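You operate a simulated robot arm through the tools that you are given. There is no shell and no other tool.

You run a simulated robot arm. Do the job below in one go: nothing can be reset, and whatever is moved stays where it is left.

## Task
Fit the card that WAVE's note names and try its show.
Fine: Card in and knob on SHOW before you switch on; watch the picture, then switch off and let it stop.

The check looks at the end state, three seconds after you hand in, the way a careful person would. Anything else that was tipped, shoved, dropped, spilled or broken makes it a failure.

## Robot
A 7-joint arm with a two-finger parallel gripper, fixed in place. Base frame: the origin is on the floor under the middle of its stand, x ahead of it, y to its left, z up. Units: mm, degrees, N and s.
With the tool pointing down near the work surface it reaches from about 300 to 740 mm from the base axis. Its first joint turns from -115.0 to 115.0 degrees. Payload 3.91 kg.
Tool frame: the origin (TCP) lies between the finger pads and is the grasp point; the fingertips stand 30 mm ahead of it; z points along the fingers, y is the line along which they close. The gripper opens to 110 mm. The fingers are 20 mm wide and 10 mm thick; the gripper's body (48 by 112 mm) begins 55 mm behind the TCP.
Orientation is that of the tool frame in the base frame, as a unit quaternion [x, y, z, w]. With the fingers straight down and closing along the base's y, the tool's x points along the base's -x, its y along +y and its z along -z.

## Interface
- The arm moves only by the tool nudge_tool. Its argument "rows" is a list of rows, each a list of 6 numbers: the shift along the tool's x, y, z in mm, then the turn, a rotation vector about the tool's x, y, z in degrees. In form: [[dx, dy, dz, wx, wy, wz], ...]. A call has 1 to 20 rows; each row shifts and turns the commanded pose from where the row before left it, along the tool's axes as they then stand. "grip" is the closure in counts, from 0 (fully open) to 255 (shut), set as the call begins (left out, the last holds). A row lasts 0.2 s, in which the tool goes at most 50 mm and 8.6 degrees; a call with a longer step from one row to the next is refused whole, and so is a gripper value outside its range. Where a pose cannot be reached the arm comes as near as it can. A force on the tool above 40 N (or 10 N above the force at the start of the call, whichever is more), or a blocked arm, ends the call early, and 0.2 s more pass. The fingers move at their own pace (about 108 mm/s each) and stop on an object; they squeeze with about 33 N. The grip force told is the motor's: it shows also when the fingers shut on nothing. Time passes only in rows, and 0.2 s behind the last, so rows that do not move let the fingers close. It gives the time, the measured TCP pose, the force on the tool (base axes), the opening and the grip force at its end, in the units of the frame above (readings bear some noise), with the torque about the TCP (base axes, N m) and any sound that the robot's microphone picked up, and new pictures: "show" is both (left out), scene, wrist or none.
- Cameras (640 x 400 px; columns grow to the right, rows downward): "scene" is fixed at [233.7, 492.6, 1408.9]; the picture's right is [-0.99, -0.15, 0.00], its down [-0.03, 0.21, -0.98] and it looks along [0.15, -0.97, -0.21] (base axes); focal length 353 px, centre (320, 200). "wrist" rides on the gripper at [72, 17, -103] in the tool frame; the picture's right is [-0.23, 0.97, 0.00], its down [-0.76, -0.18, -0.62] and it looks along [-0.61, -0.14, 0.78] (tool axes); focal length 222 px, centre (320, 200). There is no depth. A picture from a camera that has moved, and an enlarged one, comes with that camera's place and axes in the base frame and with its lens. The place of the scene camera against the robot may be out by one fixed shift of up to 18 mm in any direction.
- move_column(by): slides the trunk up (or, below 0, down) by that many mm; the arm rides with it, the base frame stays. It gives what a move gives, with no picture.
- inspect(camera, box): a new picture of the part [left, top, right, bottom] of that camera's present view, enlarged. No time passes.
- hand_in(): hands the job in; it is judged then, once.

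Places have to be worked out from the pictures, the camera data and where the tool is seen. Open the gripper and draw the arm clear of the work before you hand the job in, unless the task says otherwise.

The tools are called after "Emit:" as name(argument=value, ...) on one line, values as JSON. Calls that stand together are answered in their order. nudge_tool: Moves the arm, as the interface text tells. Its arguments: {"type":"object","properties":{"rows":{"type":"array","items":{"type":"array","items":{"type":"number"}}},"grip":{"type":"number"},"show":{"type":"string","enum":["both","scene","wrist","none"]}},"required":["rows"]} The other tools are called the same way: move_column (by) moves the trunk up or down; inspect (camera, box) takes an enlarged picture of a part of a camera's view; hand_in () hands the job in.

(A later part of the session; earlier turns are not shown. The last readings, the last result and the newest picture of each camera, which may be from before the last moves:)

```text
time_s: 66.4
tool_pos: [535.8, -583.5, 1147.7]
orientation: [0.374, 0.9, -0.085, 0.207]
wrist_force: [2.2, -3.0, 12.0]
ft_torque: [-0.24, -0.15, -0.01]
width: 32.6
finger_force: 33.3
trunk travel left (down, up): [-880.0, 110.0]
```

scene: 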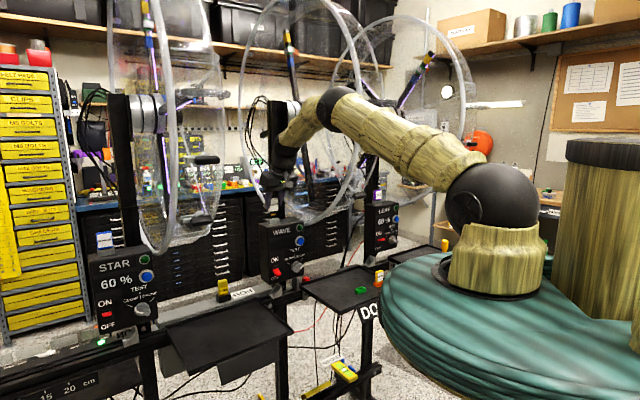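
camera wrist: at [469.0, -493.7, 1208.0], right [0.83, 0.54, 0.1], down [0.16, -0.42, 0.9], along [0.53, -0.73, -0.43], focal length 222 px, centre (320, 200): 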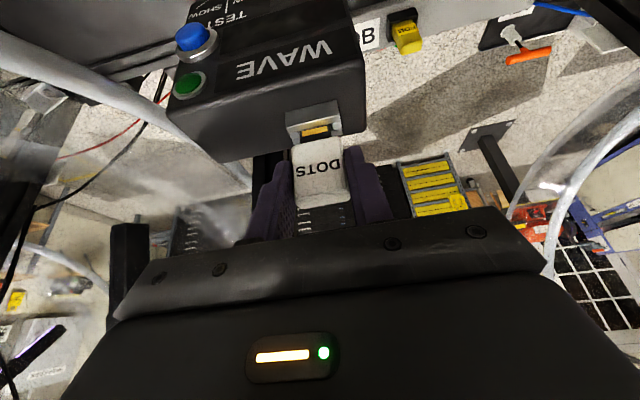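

Static friction just holds it there. I lift clear by about 3 mm to re-measure, now knowing exactly where contact height is (TCP z ≈ 1147.5).

Emit:
nudge_tool(rows=[[-1.1, 0, -2.25, 0, 0, 0], [-1.1, 0, -2.25, 0, 0, 0], [0, 0, 0, 0, 0, 0]], show="wrist")

Emit:
inspect(camera="wrist", box=[292, 112, 330, 140])

Emit:
inspect(camera="scene", box=[264, 200, 292, 228])

Emit:
inspect(camera="scene", box=[374, 180, 402, 208])

```text
time_s: 67.2
tool_pos: [535.0, -583.9, 1150.3]
orientation: [0.375, 0.9, -0.085, 0.206]
wrist_force: [-0.7, 0.3, -0.9]
ft_torque: [-0.02, 0.01, 0.0]
width: 32.9
finger_force: 33.2
trunk travel left (down, up): [-880.0, 110.0]
camera wrist: at [469.1, -493.6, 1212.1], right [0.83, 0.54, 0.1], down [0.16, -0.42, 0.89], along [0.53, -0.73, -0.44], focal length 222 px, centre (320, 200)
```

wrist: 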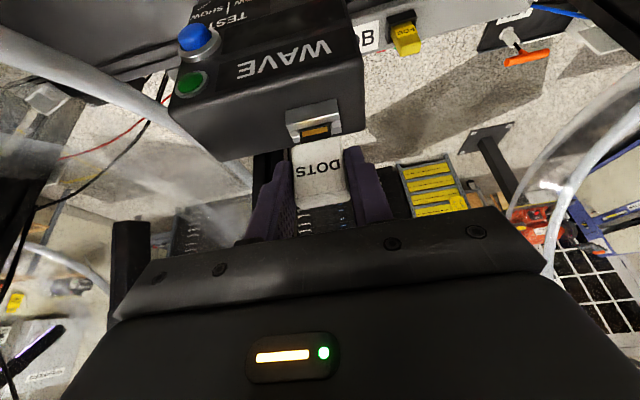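

```text
14.29 times, centred on (311, 126) of wrist
camera zoom: at [469.1, -493.6, 1212.1], right [0.83, 0.54, 0.1], down [0.16, -0.42, 0.89], along [0.53, -0.73, -0.44], focal length 3173 px, centre (449, 1257)
```

zoom: 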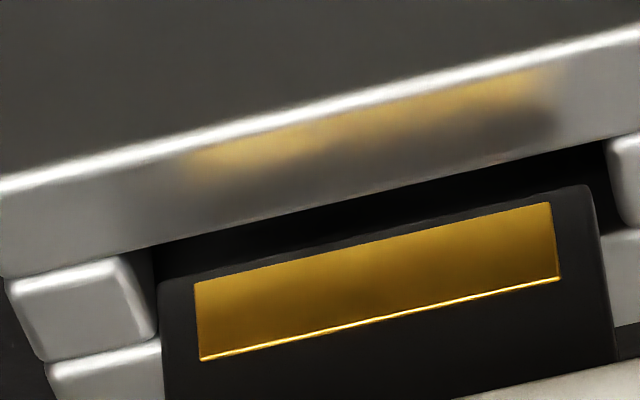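

```text
14.29 times, centred on (278, 214) of scene
camera zoom: at [233.7, 492.6, 1408.9], right [-0.99, -0.15, 0.0], down [-0.03, 0.21, -0.98], along [0.15, -0.97, -0.21], focal length 5045 px, centre (920, 0)
```

zoom: 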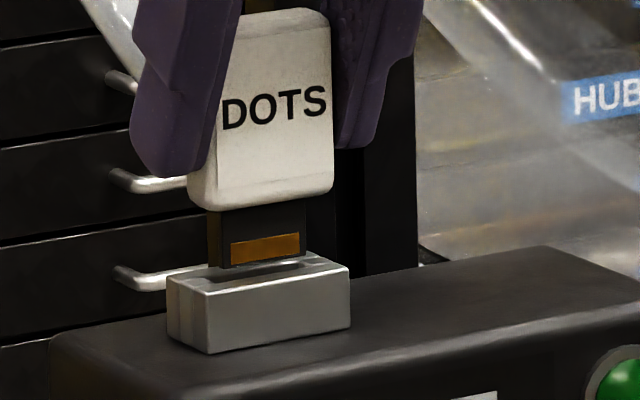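

```text
14.29 times, centred on (388, 194) of scene
camera zoom: at [233.7, 492.6, 1408.9], right [-0.99, -0.15, 0.0], down [-0.03, 0.21, -0.98], along [0.15, -0.97, -0.21], focal length 5045 px, centre (-651, 286)
```

zoom: 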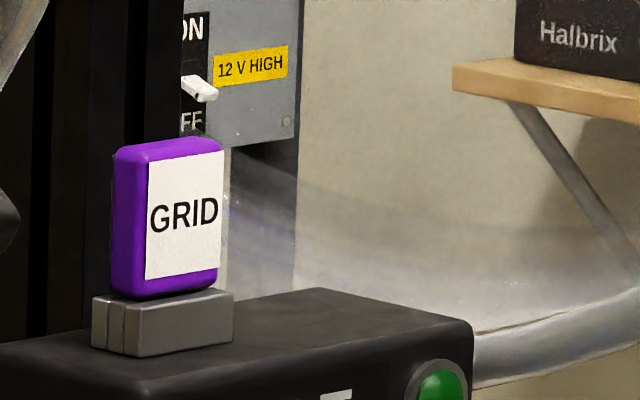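

Comparing slopes, the tab is yawed about 1.3° relative to the slot and sits about 0.7 mm short of centre. I correct both while hovering, then check again.

Emit:
nudge_tool(rows=[[-0.63, 0.2, 0.31, -0.53, 0, -1.08], [0, 0, 0, 0, 0, 0], [0, 0, 0, 0, 0, 0]], show="wrist")

Emit:
inspect(camera="wrist", box=[292, 112, 330, 140])

Emit:
inspect(camera="wrist", box=[280, 105, 340, 165])

```text
time_s: 68.0
tool_pos: [535.1, -584.7, 1150.9]
orientation: [0.364, 0.904, -0.082, 0.209]
wrist_force: [0.0, 0.7, 0.4]
ft_torque: [-0.01, 0.0, -0.01]
width: 32.7
finger_force: 33.6
trunk travel left (down, up): [-880.0, 110.0]
camera wrist: at [467.8, -495.6, 1212.6], right [0.82, 0.56, 0.1], down [0.17, -0.42, 0.89], along [0.54, -0.72, -0.44], focal length 222 px, centre (320, 200)
```

wrist: 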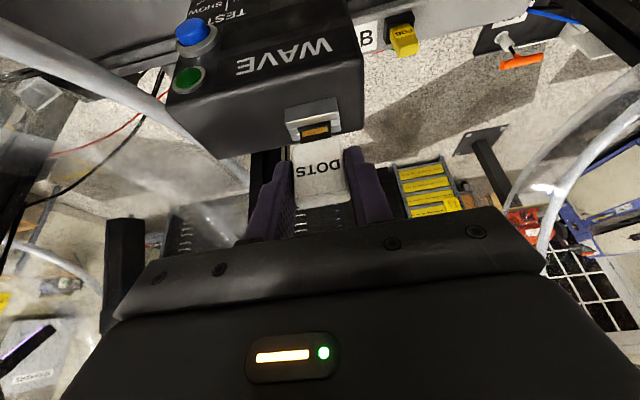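

```text
14.29 times, centred on (311, 126) of wrist
camera zoom: at [467.8, -495.6, 1212.6], right [0.82, 0.56, 0.1], down [0.17, -0.42, 0.89], along [0.54, -0.72, -0.44], focal length 3173 px, centre (449, 1257)
```

zoom: 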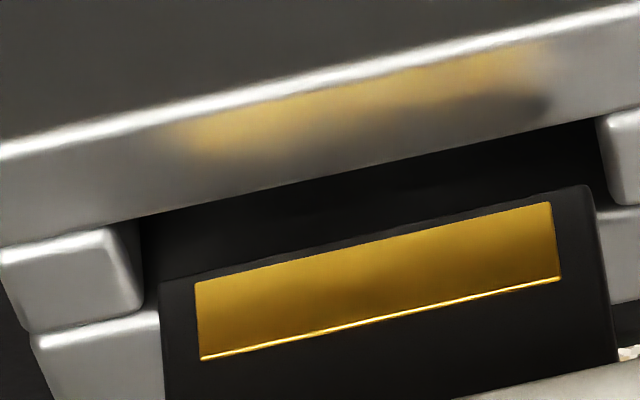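

```text
6.67 times, centred on (310, 135) of wrist
camera zoom: at [467.8, -495.6, 1212.6], right [0.82, 0.56, 0.1], down [0.17, -0.42, 0.89], along [0.54, -0.72, -0.44], focal length 1481 px, centre (387, 633)
```

zoom: 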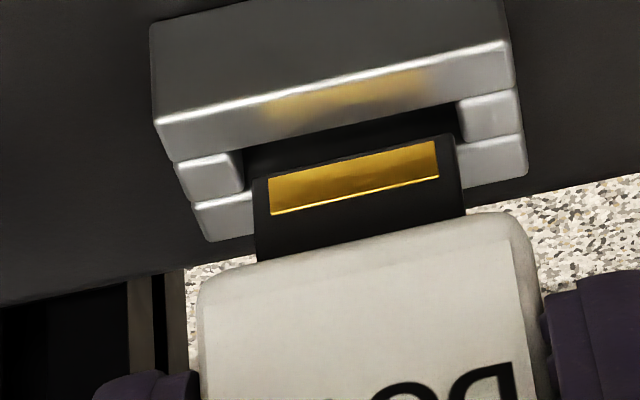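

Now nearly parallel (slightly over-corrected) with about 1 mm front gap expected. Fine-trim and lower gently again.

Emit:
nudge_tool(rows=[[0.31, 0.3, -0.15, 0.17, 0, 0.36], [0.62, 0, 1.28, 0, 0, 0], [0.62, 0, 1.28, 0, 0, 0], [0.62, 0, 1.28, 0, 0, 0], [0.62, 0, 1.28, 0, 0, 0], [0, 0, 0, 0, 0, 0]], show="wrist")

Emit:
inspect(camera="wrist", box=[292, 112, 330, 140])

```text
time_s: 69.4
tool_pos: [535.7, -584.1, 1147.9]
orientation: [0.367, 0.902, -0.084, 0.211]
wrist_force: [1.0, -1.6, 9.3]
ft_torque: [-0.12, -0.07, 0.01]
width: 32.8
finger_force: 33.0
trunk travel left (down, up): [-880.0, 110.0]
camera wrist: at [468.3, -494.5, 1208.3], right [0.83, 0.55, 0.1], down [0.17, -0.41, 0.89], along [0.54, -0.72, -0.44], focal length 222 px, centre (320, 200)
```

wrist: 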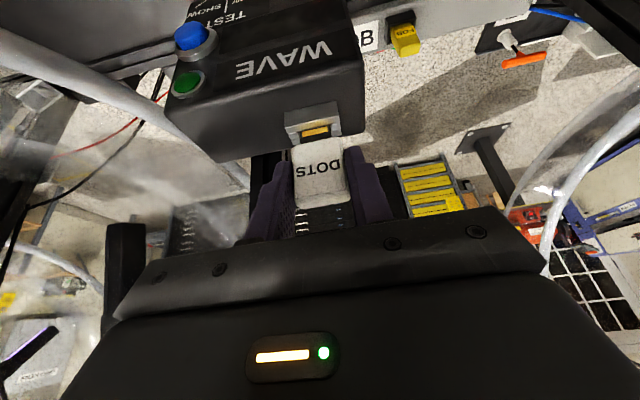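

```text
14.29 times, centred on (311, 126) of wrist
camera zoom: at [468.3, -494.5, 1208.3], right [0.83, 0.55, 0.1], down [0.17, -0.41, 0.89], along [0.54, -0.72, -0.44], focal length 3173 px, centre (449, 1257)
```

zoom: 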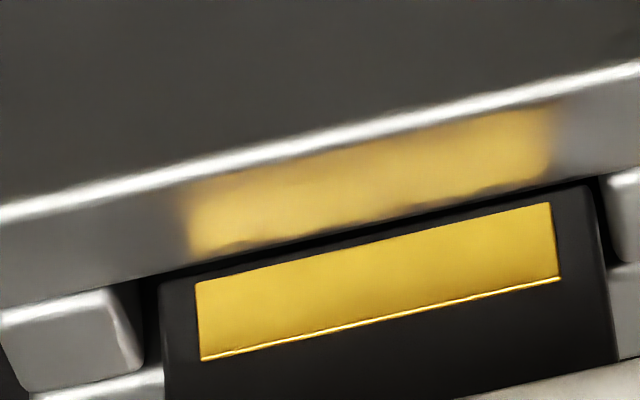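

Working out the contact point from force and torque: it lies about 4-6 mm outward of the TCP, i.e. at the tab's front edge, so the tab still catches the front bar. Lift, shift 0.9 mm further outward, and lower again.

Emit:
nudge_tool(rows=[[-1.53, 0, -3.15, 0, 0, 0], [-0.81, 0, 0.39, 0, 0, 0], [0.62, 0, 1.28, 0, 0, 0], [0.62, 0, 1.28, 0, 0, 0], [0.62, 0, 1.28, 0, 0, 0], [0, 0, 0, 0, 0, 0]], show="wrist")

Emit:
inspect(camera="wrist", box=[292, 112, 330, 140])

```text
time_s: 70.8
tool_pos: [536.8, -585.0, 1143.9]
orientation: [0.368, 0.903, -0.083, 0.208]
wrist_force: [1.8, -1.0, 0.6]
ft_torque: [-0.09, -0.09, -0.01]
width: 32.7
finger_force: 32.9
trunk travel left (down, up): [-880.0, 110.0]
camera wrist: at [469.5, -495.6, 1205.9], right [0.83, 0.55, 0.1], down [0.17, -0.42, 0.89], along [0.54, -0.72, -0.44], focal length 222 px, centre (320, 200)
```

wrist: 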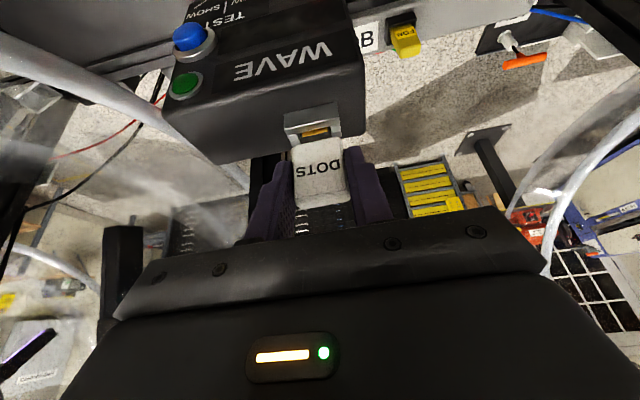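

```text
14.29 times, centred on (311, 126) of wrist
camera zoom: at [469.5, -495.6, 1205.9], right [0.83, 0.55, 0.1], down [0.17, -0.42, 0.89], along [0.54, -0.72, -0.44], focal length 3173 px, centre (449, 1257)
```

zoom: 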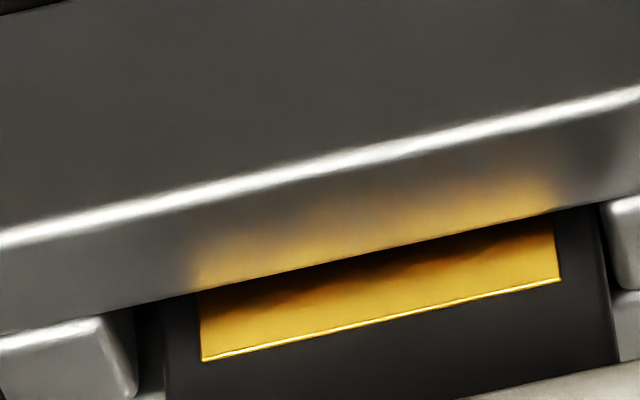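

It slipped in: z dropped to 1143.9 with almost no force, the tab edge now below the front bar. Continuing to press it down in small steps.

Emit:
nudge_tool(rows=[[0.61, 0, 1.93, 0, 0, 0], [0.88, 0, 1.8, 0, 0, 0], [0.88, 0, 1.8, 0, 0, 0], [0.88, 0, 1.8, 0, 0, 0], [0.88, 0, 1.8, 0, 0, 0]], show="wrist")

Emit:
inspect(camera="wrist", box=[280, 105, 340, 165])

Emit:
inspect(camera="scene", box=[264, 200, 292, 228])

```text
time_s: 72.0
tool_pos: [536.5, -586.8, 1134.5]
orientation: [0.368, 0.902, -0.084, 0.209]
wrist_force: [3.7, -7.1, -0.4]
ft_torque: [-0.3, -0.05, -0.27]
width: 32.8
finger_force: 33.3
trunk travel left (down, up): [-880.0, 110.0]
camera wrist: at [469.6, -496.8, 1196.0], right [0.83, 0.55, 0.1], down [0.17, -0.42, 0.89], along [0.54, -0.72, -0.44], focal length 222 px, centre (320, 200)
```

wrist: 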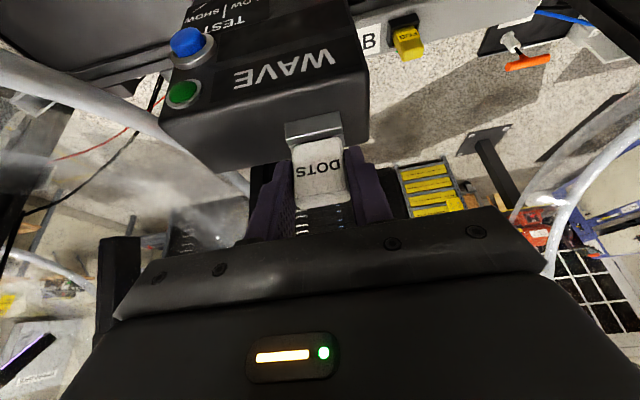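

```text
6.67 times, centred on (310, 135) of wrist
camera zoom: at [469.6, -496.8, 1196.0], right [0.83, 0.55, 0.1], down [0.17, -0.42, 0.89], along [0.54, -0.72, -0.44], focal length 1481 px, centre (387, 633)
```

zoom: 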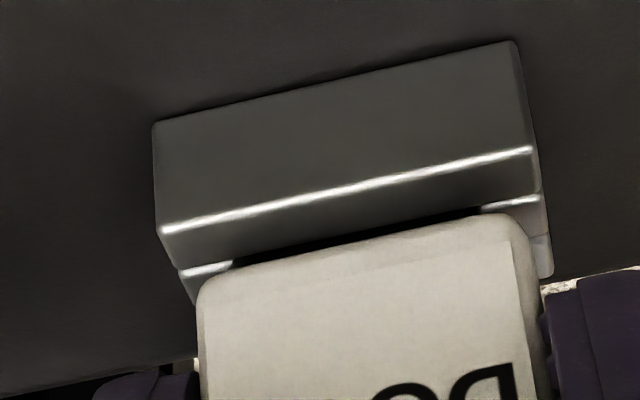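

```text
14.29 times, centred on (278, 214) of scene
camera zoom: at [233.7, 492.6, 1408.9], right [-0.99, -0.15, 0.0], down [-0.03, 0.21, -0.98], along [0.15, -0.97, -0.21], focal length 5045 px, centre (920, 0)
```

zoom: 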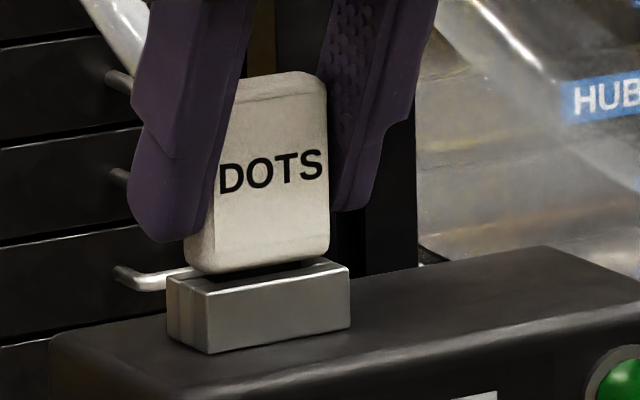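

Nearly home: about 4 mm left between card body and block, with a slight sideways load that I relieve while pressing the rest of the way down.

Emit:
nudge_tool(rows=[[-1.08, -0.4, 0.53, 0, 0, 0], [0.66, 0, 1.35, 0, 0, 0], [0.66, 0, 1.35, 0, 0, 0], [0.66, 0, 1.35, 0, 0, 0], [0.66, 0, 1.35, 0, 0, 0]], show="wrist")

Emit:
inspect(camera="wrist", box=[280, 105, 340, 165])

Emit:
inspect(camera="scene", box=[264, 200, 292, 228])

```text
time_s: 73.2
tool_pos: [537.1, -586.2, 1134.7]
orientation: [0.368, 0.901, -0.085, 0.212]
wrist_force: [1.7, -3.3, 24.7]
ft_torque: [-0.12, 0.04, -0.19]
width: 32.6
finger_force: 33.5
trunk travel left (down, up): [-880.0, 110.0]
camera wrist: at [469.0, -496.1, 1193.9], right [0.83, 0.55, 0.1], down [0.16, -0.41, 0.9], along [0.54, -0.72, -0.43], focal length 222 px, centre (320, 200)
```

wrist: 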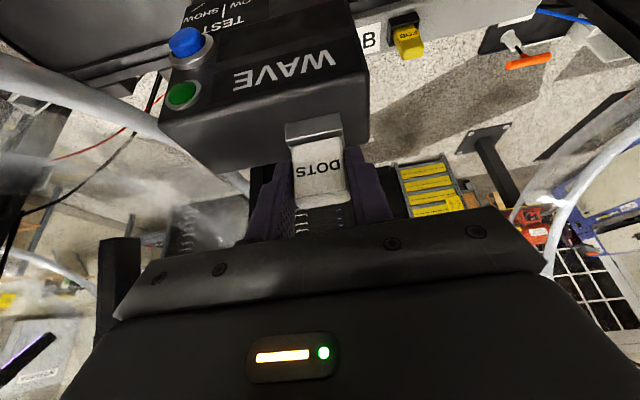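

```text
6.67 times, centred on (310, 135) of wrist
camera zoom: at [469.0, -496.1, 1193.9], right [0.83, 0.55, 0.1], down [0.16, -0.41, 0.9], along [0.54, -0.72, -0.43], focal length 1481 px, centre (387, 633)
```

zoom: 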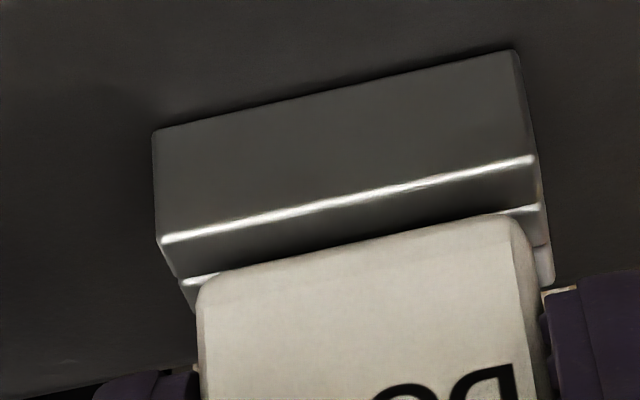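

```text
14.29 times, centred on (278, 214) of scene
camera zoom: at [233.7, 492.6, 1408.9], right [-0.99, -0.15, 0.0], down [-0.03, 0.21, -0.98], along [0.15, -0.97, -0.21], focal length 5045 px, centre (920, 0)
```

zoom: 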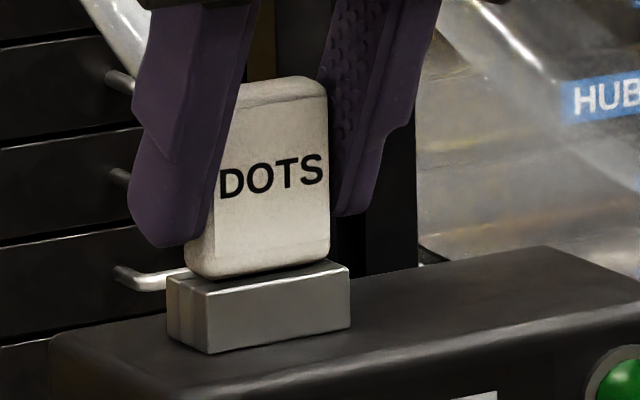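

Force has risen to 25 N and the card body looks seated on the block. Zooming in to compare with the properly seated GRID and RINGS cards.

Emit:
inspect(camera="wrist", box=[292, 118, 330, 146])

Emit:
inspect(camera="scene", box=[269, 210, 283, 222])

Emit:
inspect(camera="scene", box=[372, 190, 386, 202])

Emit:
inspect(camera="scene", box=[90, 236, 120, 262])

```text
14.29 times, centred on (311, 132) of wrist
camera zoom: at [469.0, -496.1, 1193.9], right [0.83, 0.55, 0.1], down [0.16, -0.41, 0.9], along [0.54, -0.72, -0.43], focal length 3173 px, centre (449, 1171)
```

zoom: 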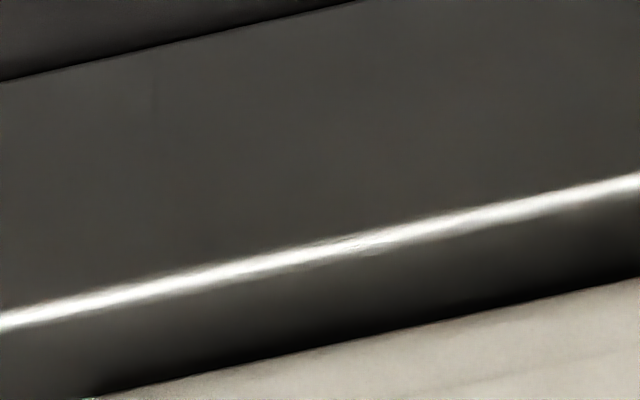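

```text
16.00 times, centred on (276, 216) of scene
camera zoom: at [233.7, 492.6, 1408.9], right [-0.99, -0.15, 0.0], down [-0.03, 0.21, -0.98], along [0.15, -0.97, -0.21], focal length 5650 px, centre (1024, -56)
```

zoom: 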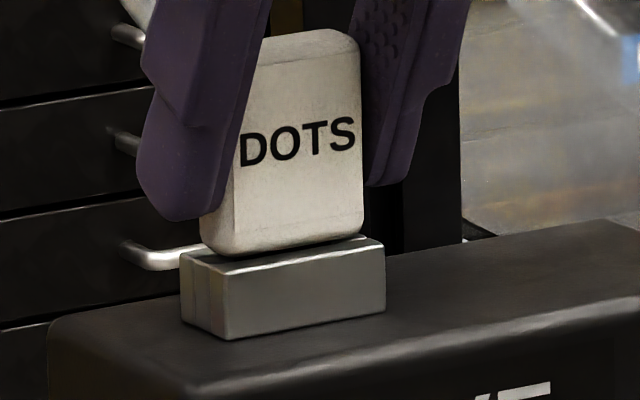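

```text
16.00 times, centred on (379, 196) of scene
camera zoom: at [233.7, 492.6, 1408.9], right [-0.99, -0.15, 0.0], down [-0.03, 0.21, -0.98], along [0.15, -0.97, -0.21], focal length 5650 px, centre (-624, 264)
```

zoom: 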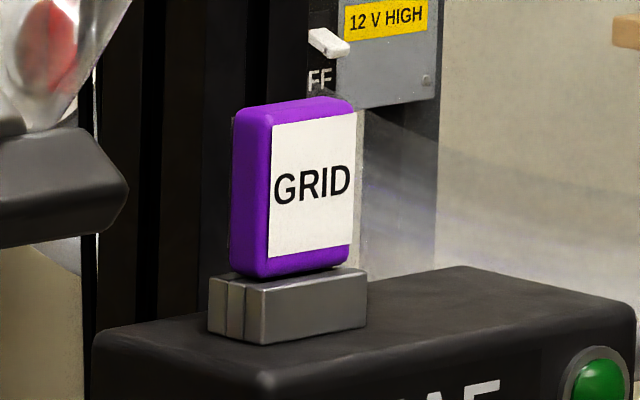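

```text
15.38 times, centred on (105, 249) of scene
camera zoom: at [233.7, 492.6, 1408.9], right [-0.99, -0.15, 0.0], down [-0.03, 0.21, -0.98], along [0.15, -0.97, -0.21], focal length 5433 px, centre (3628, -554)
```

zoom: 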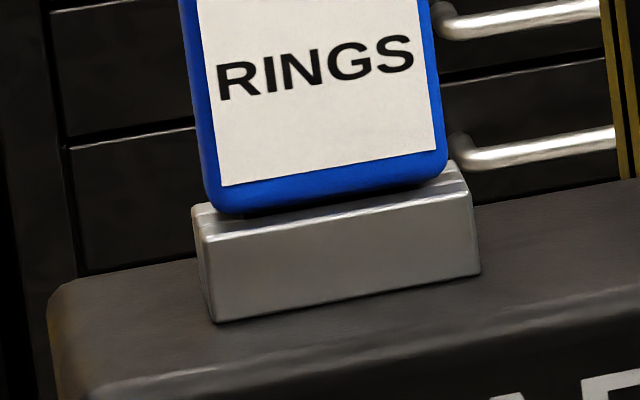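

DOTS sits flush on its block just like GRID and RINGS. I relieve most of the downward preload before letting go.

Emit:
nudge_tool(rows=[[-1.1, 0, -2.25, 0, 0, 0], [-1.1, 0, -2.25, 0, 0, 0], [0, 0, 0, 0, 0, 0]], show="none")

```text
time_s: 74.0
tool_pos: [538.0, -586.3, 1132.6]
orientation: [0.368, 0.902, -0.083, 0.209]
wrist_force: [5.4, -7.7, 13.6]
ft_torque: [-0.46, -0.23, -0.17]
width: 32.9
finger_force: 33.2
trunk travel left (down, up): [-880.0, 110.0]
```

Still 14 N up and 9 N outward; easing a bit more, then opening.

Emit:
nudge_tool(rows=[[-2.2, 0, -1.3, 0, 0, 0], [0, 0, 0, 0, 0, 0]], show="none")

Emit:
nudge_tool(rows=[[0, 0, 0, 0, 0, 0], [0, 0, 0, 0, 0, 0], [0, 0, 0, 0, 0, 0]], grip=130, show="wrist")

Emit:
inspect(camera="scene", box=[264, 200, 292, 228])

Emit:
inspect(camera="wrist", box=[260, 90, 380, 210])

```text
time_s: 74.6
tool_pos: [536.7, -586.1, 1134.1]
orientation: [0.368, 0.903, -0.081, 0.206]
wrist_force: [-0.1, -3.4, 2.3]
ft_torque: [-0.17, 0.02, -0.12]
width: 32.7
finger_force: 32.9
trunk travel left (down, up): [-880.0, 110.0]
```

```text
time_s: 75.4
tool_pos: [537.7, -587.7, 1135.3]
orientation: [0.368, 0.902, -0.083, 0.208]
wrist_force: [-0.1, 0.4, -0.3]
ft_torque: [0.02, -0.01, 0.03]
width: 53.8
finger_force: 0.1
trunk travel left (down, up): [-880.0, 110.0]
camera wrist: at [470.6, -497.6, 1196.9], right [0.83, 0.55, 0.1], down [0.17, -0.42, 0.89], along [0.54, -0.72, -0.44], focal length 222 px, centre (320, 200)
```

wrist: 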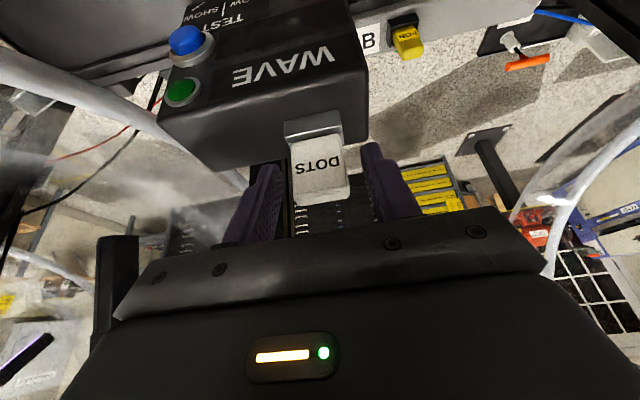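

```text
14.29 times, centred on (278, 214) of scene
camera zoom: at [233.7, 492.6, 1408.9], right [-0.99, -0.15, 0.0], down [-0.03, 0.21, -0.98], along [0.15, -0.97, -0.21], focal length 5045 px, centre (920, 0)
```

zoom: 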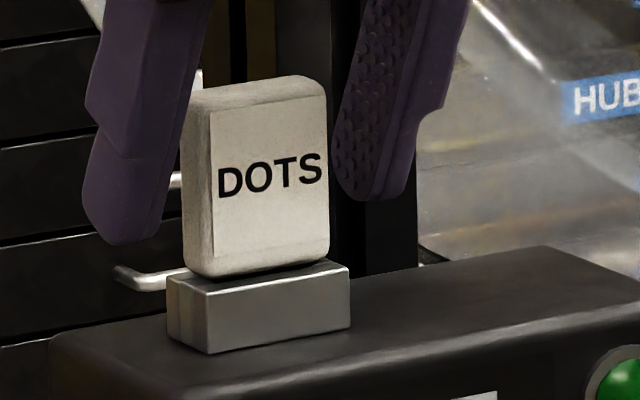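

```text
3.33 times, centred on (320, 150) of wrist
camera zoom: at [470.6, -497.6, 1196.9], right [0.83, 0.55, 0.1], down [0.17, -0.42, 0.89], along [0.54, -0.72, -0.44], focal length 740 px, centre (320, 367)
```

zoom: 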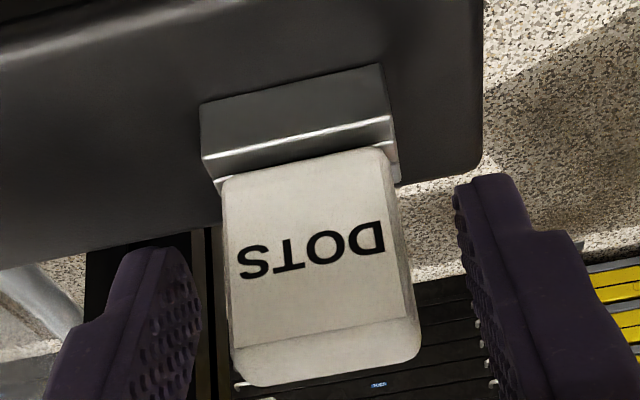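

The card stands released and upright in the slot, matching the other stations. Backing out: straight up 45 mm, then inward away from the machine.

Emit:
nudge_tool(rows=[[-4.4, 0, -9, 0, 0, 0], [-6.6, 0, -13.5, 0, 0, 0], [-8.8, 0, -18, 0, 0, 0], [18, 0, -8.8, 0, 0, 0], [27, 0, -13.2, 0, 0, 0], [36, 0, -17.5, 0, 0, 0], [36, 0, -17.5, 0, 0, 0]], show="both")

Emit:
inspect(camera="scene", box=[258, 194, 298, 228])

Emit:
inspect(camera="wrist", box=[270, 80, 370, 180])

```text
time_s: 77.0
tool_pos: [442.0, -494.5, 1182.5]
orientation: [0.367, 0.903, -0.083, 0.209]
wrist_force: [0.2, 0.2, 0.5]
ft_torque: [-0.02, 0.0, -0.01]
width: 54.1
finger_force: 0.1
trunk travel left (down, up): [-880.0, 110.0]
camera wrist: at [375.9, -405.4, 1243.2], right [0.83, 0.55, 0.1], down [0.17, -0.42, 0.89], along [0.54, -0.72, -0.44], focal length 222 px, centre (320, 200)
```

scene: 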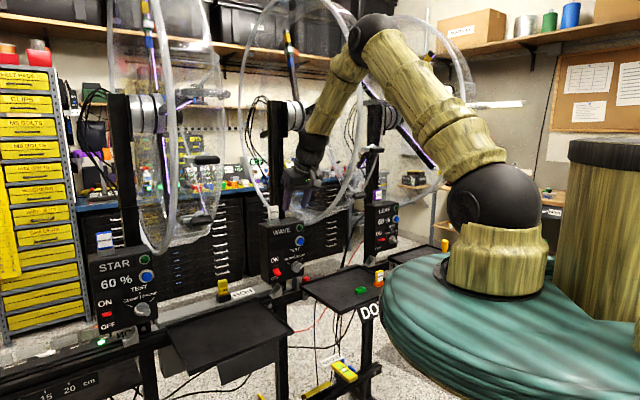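
wrist: 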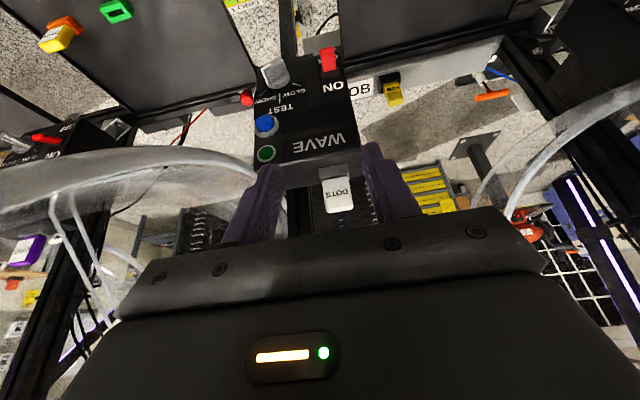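

```text
11.76 times, centred on (278, 211) of scene
camera zoom: at [233.7, 492.6, 1408.9], right [-0.99, -0.15, 0.0], down [-0.03, 0.21, -0.98], along [0.15, -0.97, -0.21], focal length 4155 px, centre (814, 71)
```

zoom: 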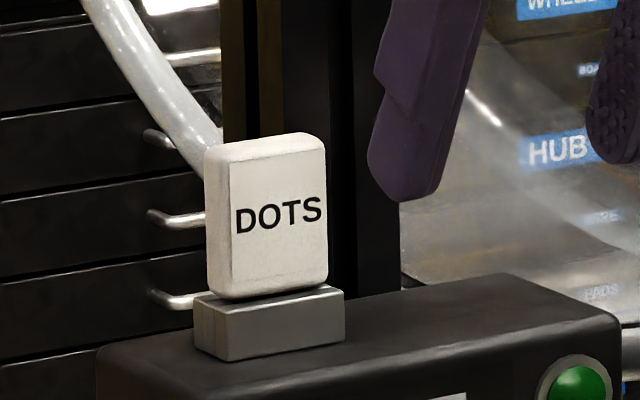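

```text
4.00 times, centred on (320, 130) of wrist
camera zoom: at [375.9, -405.4, 1243.2], right [0.83, 0.55, 0.1], down [0.17, -0.42, 0.89], along [0.54, -0.72, -0.44], focal length 888 px, centre (320, 480)
```

zoom: 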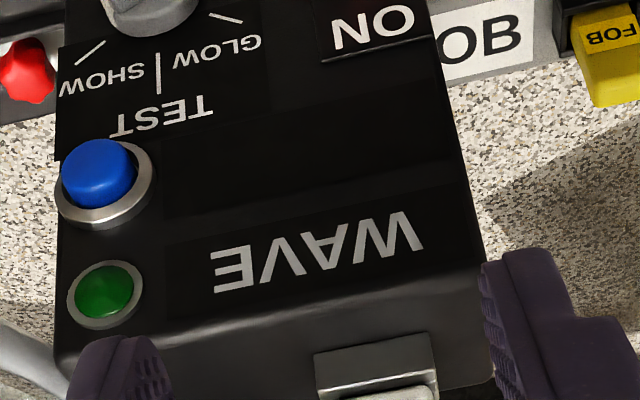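

Card in, knob on SHOW. Next the ON lever: I draw back and lower the trunk in stages to the height that worked for the panel.

Emit:
nudge_tool(rows=[[36, 0, -17.5, 0, 0, 0], [36, 0, -17.5, 0, 0, 0], [36, 0, -17.5, 0, 0, 0], [36, 0, -17.5, 0, 0, 0]], grip=255, show="none")

Emit:
move_column(by=-250)

Emit:
nudge_tool(rows=[[-8.8, 0, -18, 0, 0, 0], [-8.8, 0, -18, 0, 0, 0], [-8.8, 0, -18, 0, 0, 0], [-8.8, 0, -18, 0, 0, 0]], show="none")

Emit:
move_column(by=-100)

Emit:
inspect(camera="scene", box=[0, 0, 640, 400])

```text
time_s: 78.0
tool_pos: [330.5, -382.7, 1181.1]
orientation: [0.369, 0.902, -0.084, 0.209]
wrist_force: [1.2, 0.3, 0.4]
ft_torque: [0.01, -0.01, 0.04]
width: 0.0
finger_force: 32.9
trunk travel left (down, up): [-880.0, 110.0]
```

```text
time_s: 80.5
tool_pos: [329.6, -384.1, 930.1]
orientation: [0.368, 0.902, -0.083, 0.209]
wrist_force: [0.0, 0.3, -0.1]
ft_torque: [0.01, -0.03, 0.01]
width: 0.2
finger_force: 33.7
trunk travel left (down, up): [-630.0, 360.0]
```

```text
time_s: 81.5
tool_pos: [330.0, -384.0, 1010.7]
orientation: [0.368, 0.902, -0.083, 0.209]
wrist_force: [0.3, 0.3, 0.3]
ft_torque: [0.0, 0.01, -0.04]
width: 0.2
finger_force: 32.7
trunk travel left (down, up): [-630.0, 360.0]
```

```text
time_s: 82.9
tool_pos: [329.4, -384.5, 912.3]
orientation: [0.368, 0.902, -0.083, 0.209]
wrist_force: [-0.9, 0.9, -0.5]
ft_torque: [0.02, 0.03, -0.03]
width: 0.0
finger_force: 33.4
trunk travel left (down, up): [-530.0, 460.0]
```

```text
1.00 times, centred on (320, 200) of scene (not enlarged: the box is as wide or as high as the picture)
camera zoom: at [233.7, 492.6, 1408.9], right [-0.99, -0.15, 0.0], down [-0.03, 0.21, -0.98], along [0.15, -0.97, -0.21], focal length 353 px, centre (320, 200)
```

zoom: 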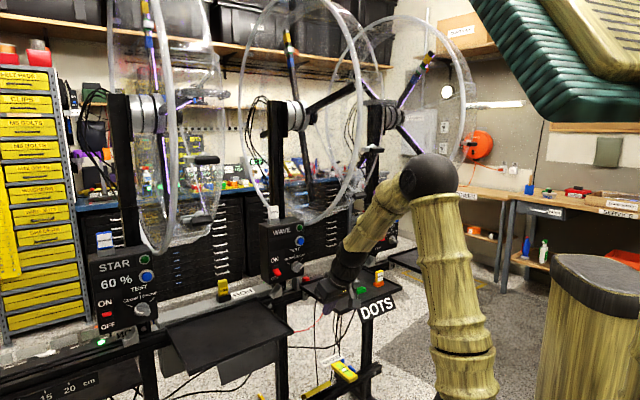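

Arm is in front of WAVE at working height. Tilting the tool to horizontal again while moving slightly outward.

Emit:
nudge_tool(rows=[[-9.3, 0, 2.3, 0, -8, 0], [-8.9, 0, 3.6, 0, -8, 0], [-8.3, 0, 4.8, 0, -8, 0], [-7.6, 0, 5.9, 0, -8, 0], [-6.7, 0, 6.9, 0, -8, 0], [-5.7, 0, 7.8, 0, -8, 0], [-4.5, 0, 8.5, 0, -8, 0], [-3.3, 0, 9.0, 0, -8, 0]], show="none")

Emit:
nudge_tool(rows=[[0, 0, 0, 0, 0, 8], [0, 0, 0, 0, 0, 8], [0, 0, 0, 0, 0, 8], [0, 0, 0, 0, 0, 8], [0, 0, 0, 0, 0, 8], [0, 0, 0, 0, 0, 8], [0, 0, 0, 0, 0, 8], [0, 0, 0, 0, 0, 8], [0, 0, 0, 0, 0, 8], [0, 0, 0, 0, 0, 8], [0, 0, 0, 0, 0, 8], [0, 0, 0, 0, 0, 8]], show="scene")

```text
time_s: 84.7
tool_pos: [383.6, -436.2, 928.1]
orientation: [0.268, 0.654, -0.266, 0.655]
wrist_force: [-0.2, -0.3, -0.2]
ft_torque: [-0.01, 0.03, -0.01]
width: 0.1
finger_force: 33.5
trunk travel left (down, up): [-530.0, 460.0]
```

```text
time_s: 87.3
tool_pos: [385.6, -437.3, 926.8]
orientation: [0.666, 0.239, 0.31, 0.636]
wrist_force: [-0.1, -0.3, 0.7]
ft_torque: [0.01, 0.04, 0.0]
width: 0.0
finger_force: 33.2
trunk travel left (down, up): [-530.0, 460.0]
```

scene: 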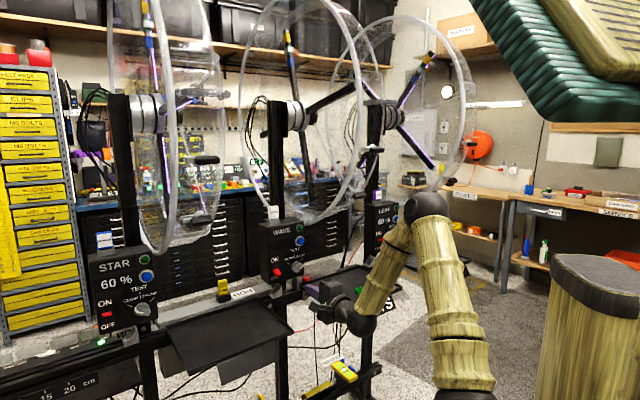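

Rolled 96°, continuing to about 180° so the camera sits above the fingers.

Emit:
nudge_tool(rows=[[0, 0, 0, 0, 0, 8], [0, 0, 0, 0, 0, 8], [0, 0, 0, 0, 0, 8], [0, 0, 0, 0, 0, 8], [0, 0, 0, 0, 0, 8], [0, 0, 0, 0, 0, 8], [0, 0, 0, 0, 0, 8], [0, 0, 0, 0, 0, 8], [0, 0, 0, 0, 0, 8], [0, 0, 0, 0, 0, 8], [0, 0, 0, 0, 0, 4]], show="both")

Emit:
inspect(camera="wrist", box=[200, 60, 360, 220])

```text
time_s: 89.7
tool_pos: [384.0, -437.1, 926.5]
orientation: [0.655, -0.269, 0.655, 0.266]
wrist_force: [-0.1, -1.6, -0.5]
ft_torque: [0.01, -0.01, 0.01]
width: 0.0
finger_force: 32.6
trunk travel left (down, up): [-530.0, 460.0]
camera wrist: at [297.7, -376.5, 999.5], right [-0.68, -0.69, -0.23], down [-0.32, 0.57, -0.76], along [0.66, -0.44, -0.61], focal length 222 px, centre (320, 200)
```

scene: 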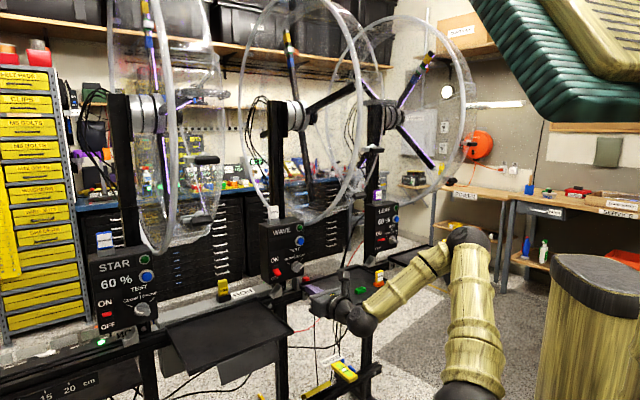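
wrist: 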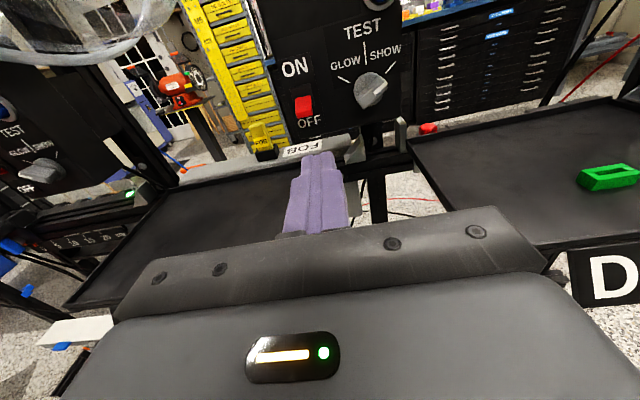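

```text
2.50 times, centred on (280, 140) of wrist
camera zoom: at [297.7, -376.5, 999.5], right [-0.68, -0.69, -0.23], down [-0.32, 0.57, -0.76], along [0.66, -0.44, -0.61], focal length 555 px, centre (420, 350)
```

zoom: 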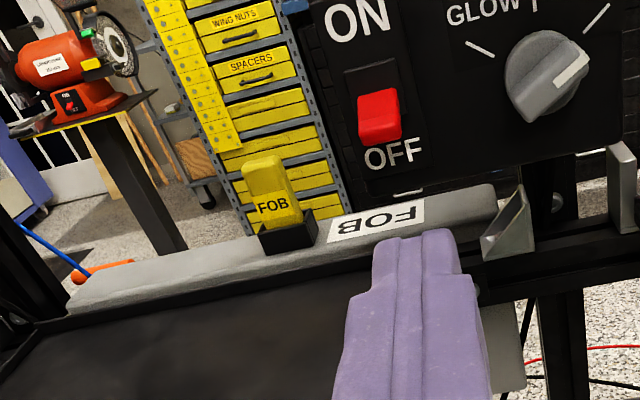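

Clear upright view: the knob's white line points at SHOW, lever is down at OFF (tip bottom about z = 915, L = -16, O = 745). I position the closed fingers below the lever's level and move in part-way.

Emit:
nudge_tool(rows=[[-15.3, -10, 0, 0, 0, 0], [-15.2, -10, 0, 0, 0, 0], [0, 0, 30, 0, 0, 0], [0, 0, 30, 0, 0, 0], [0, 0, 30, 0, 0, 0], [0, 0, 15, 0, 0, 0]], show="wrist")

Emit:
inspect(camera="wrist", box=[240, 60, 400, 220])

Emit:
inspect(camera="scene", box=[220, 200, 380, 320])

```text
time_s: 91.1
tool_pos: [473.2, -495.6, 896.2]
orientation: [0.655, -0.267, 0.655, 0.266]
wrist_force: [-0.1, 0.0, -0.5]
ft_torque: [0.0, -0.03, 0.03]
width: 0.0
finger_force: 33.4
trunk travel left (down, up): [-530.0, 460.0]
camera wrist: at [387.2, -435.2, 969.7], right [-0.68, -0.7, -0.23], down [-0.32, 0.57, -0.76], along [0.66, -0.44, -0.61], focal length 222 px, centre (320, 200)
```

wrist: 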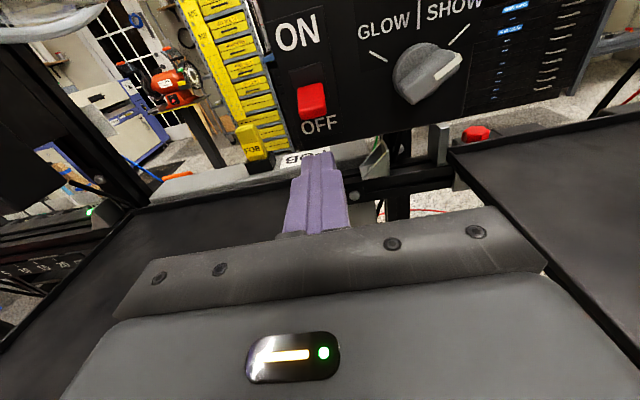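

```text
2.50 times, centred on (320, 140) of wrist
camera zoom: at [387.2, -435.2, 969.7], right [-0.68, -0.7, -0.23], down [-0.32, 0.57, -0.76], along [0.66, -0.44, -0.61], focal length 555 px, centre (320, 350)
```

zoom: 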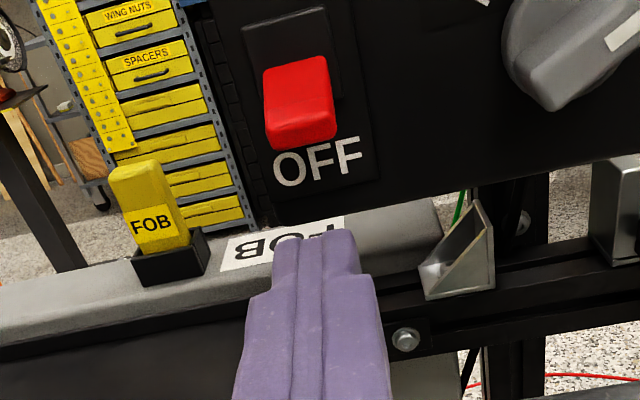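

```text
3.33 times, centred on (300, 260) of scene
camera zoom: at [233.7, 492.6, 1408.9], right [-0.99, -0.15, 0.0], down [-0.03, 0.21, -0.98], along [0.15, -0.97, -0.21], focal length 1177 px, centre (387, 0)
```

zoom: 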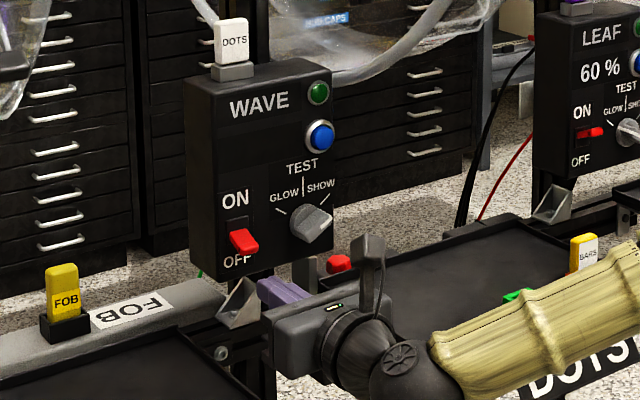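

Fingertips are at O = 715, about 11 mm below the lever's underside. Moving in 38 mm beneath it.

Emit:
nudge_tool(rows=[[0, 0, 13, 0, 0, 0], [0, 0, 13, 0, 0, 0], [0, 0, 12, 0, 0, 0]], show="wrist")

Emit:
inspect(camera="wrist", box=[240, 60, 400, 220])

Emit:
inspect(camera="scene", box=[250, 230, 330, 300])

```text
time_s: 91.9
tool_pos: [500.9, -521.8, 896.2]
orientation: [0.655, -0.269, 0.654, 0.266]
wrist_force: [0.3, 0.6, -1.2]
ft_torque: [-0.03, 0.04, -0.02]
width: 0.2
finger_force: 33.7
trunk travel left (down, up): [-530.0, 460.0]
camera wrist: at [414.4, -461.8, 968.8], right [-0.68, -0.7, -0.23], down [-0.32, 0.57, -0.76], along [0.66, -0.44, -0.61], focal length 222 px, centre (320, 200)
```

wrist: 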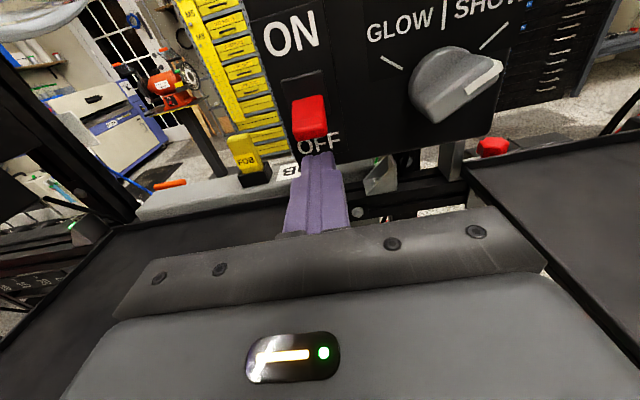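

```text
2.50 times, centred on (320, 140) of wrist
camera zoom: at [414.4, -461.8, 968.8], right [-0.68, -0.7, -0.23], down [-0.32, 0.57, -0.76], along [0.66, -0.44, -0.61], focal length 555 px, centre (320, 350)
```

zoom: 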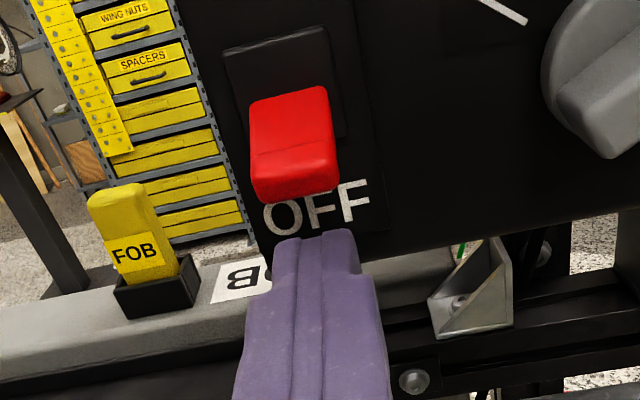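

```text
5.71 times, centred on (290, 265) of scene
camera zoom: at [233.7, 492.6, 1408.9], right [-0.99, -0.15, 0.0], down [-0.03, 0.21, -0.98], along [0.15, -0.97, -0.21], focal length 2018 px, centre (491, -171)
```

zoom: 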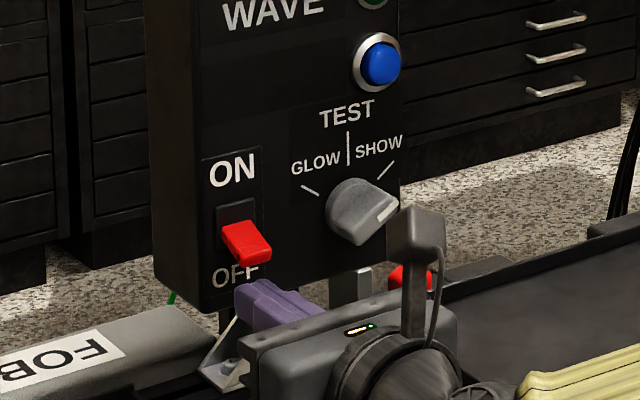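

Fingers are centred right under the lever (lever L = -14.4, TCP L = -14.8), card in and knob on SHOW. Lifting to flip it to ON.

Emit:
nudge_tool(rows=[[5, 0, 0, 0, 0, 0], [5, 0, 0, 0, 0, 0], [5, 0, 0, 0, 0, 0], [5, 0, 0, 0, 0, 0], [5, 0, 0, 0, 0, 0], [5, 0, 0, 0, 0, 0], [5, 0, 0, 0, 0, 0]], show="both")

Emit:
inspect(camera="wrist", box=[240, 60, 400, 220])

Emit:
inspect(camera="scene", box=[250, 210, 330, 290])

```text
time_s: 93.5
tool_pos: [500.6, -522.9, 930.3]
orientation: [0.656, -0.269, 0.653, 0.265]
wrist_force: [-3.0, 1.5, -8.3]
ft_torque: [0.12, 0.15, -0.08]
width: 0.0
finger_force: 33.1
trunk travel left (down, up): [-530.0, 460.0]
camera wrist: at [414.5, -462.5, 1002.4], right [-0.68, -0.69, -0.23], down [-0.32, 0.57, -0.76], along [0.66, -0.44, -0.61], focal length 222 px, centre (320, 200)
```

scene: 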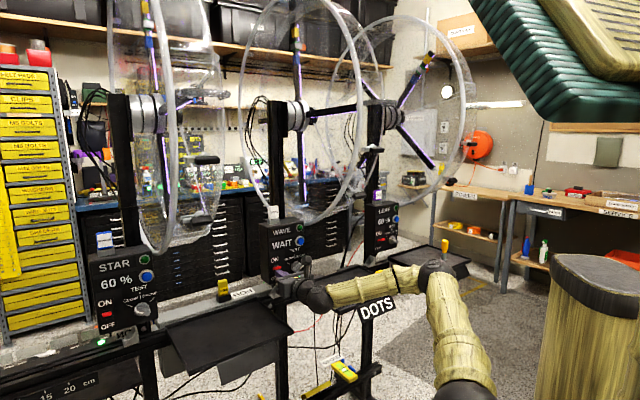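
wrist: 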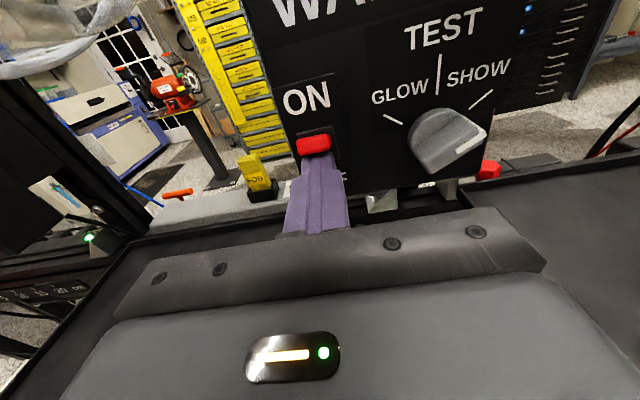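

```text
2.50 times, centred on (320, 140) of wrist
camera zoom: at [414.5, -462.5, 1002.4], right [-0.68, -0.69, -0.23], down [-0.32, 0.57, -0.76], along [0.66, -0.44, -0.61], focal length 555 px, centre (320, 350)
```

zoom: 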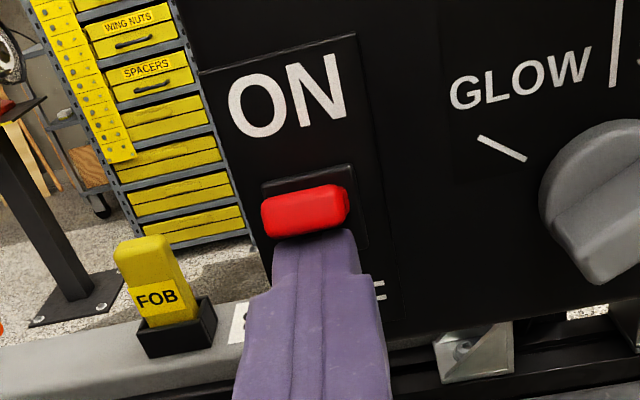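

```text
5.00 times, centred on (290, 250) of scene
camera zoom: at [233.7, 492.6, 1408.9], right [-0.99, -0.15, 0.0], down [-0.03, 0.21, -0.98], along [0.15, -0.97, -0.21], focal length 1766 px, centre (470, -50)
```

zoom: 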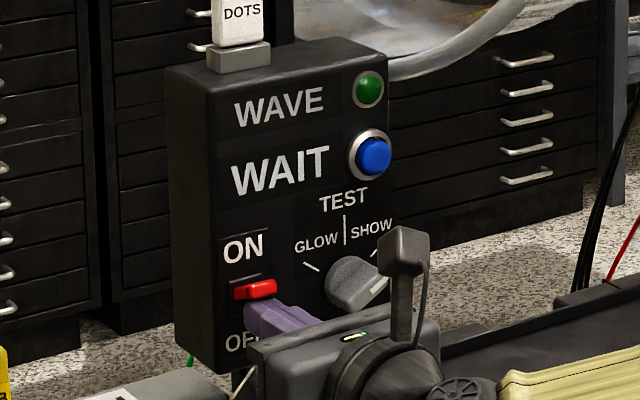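

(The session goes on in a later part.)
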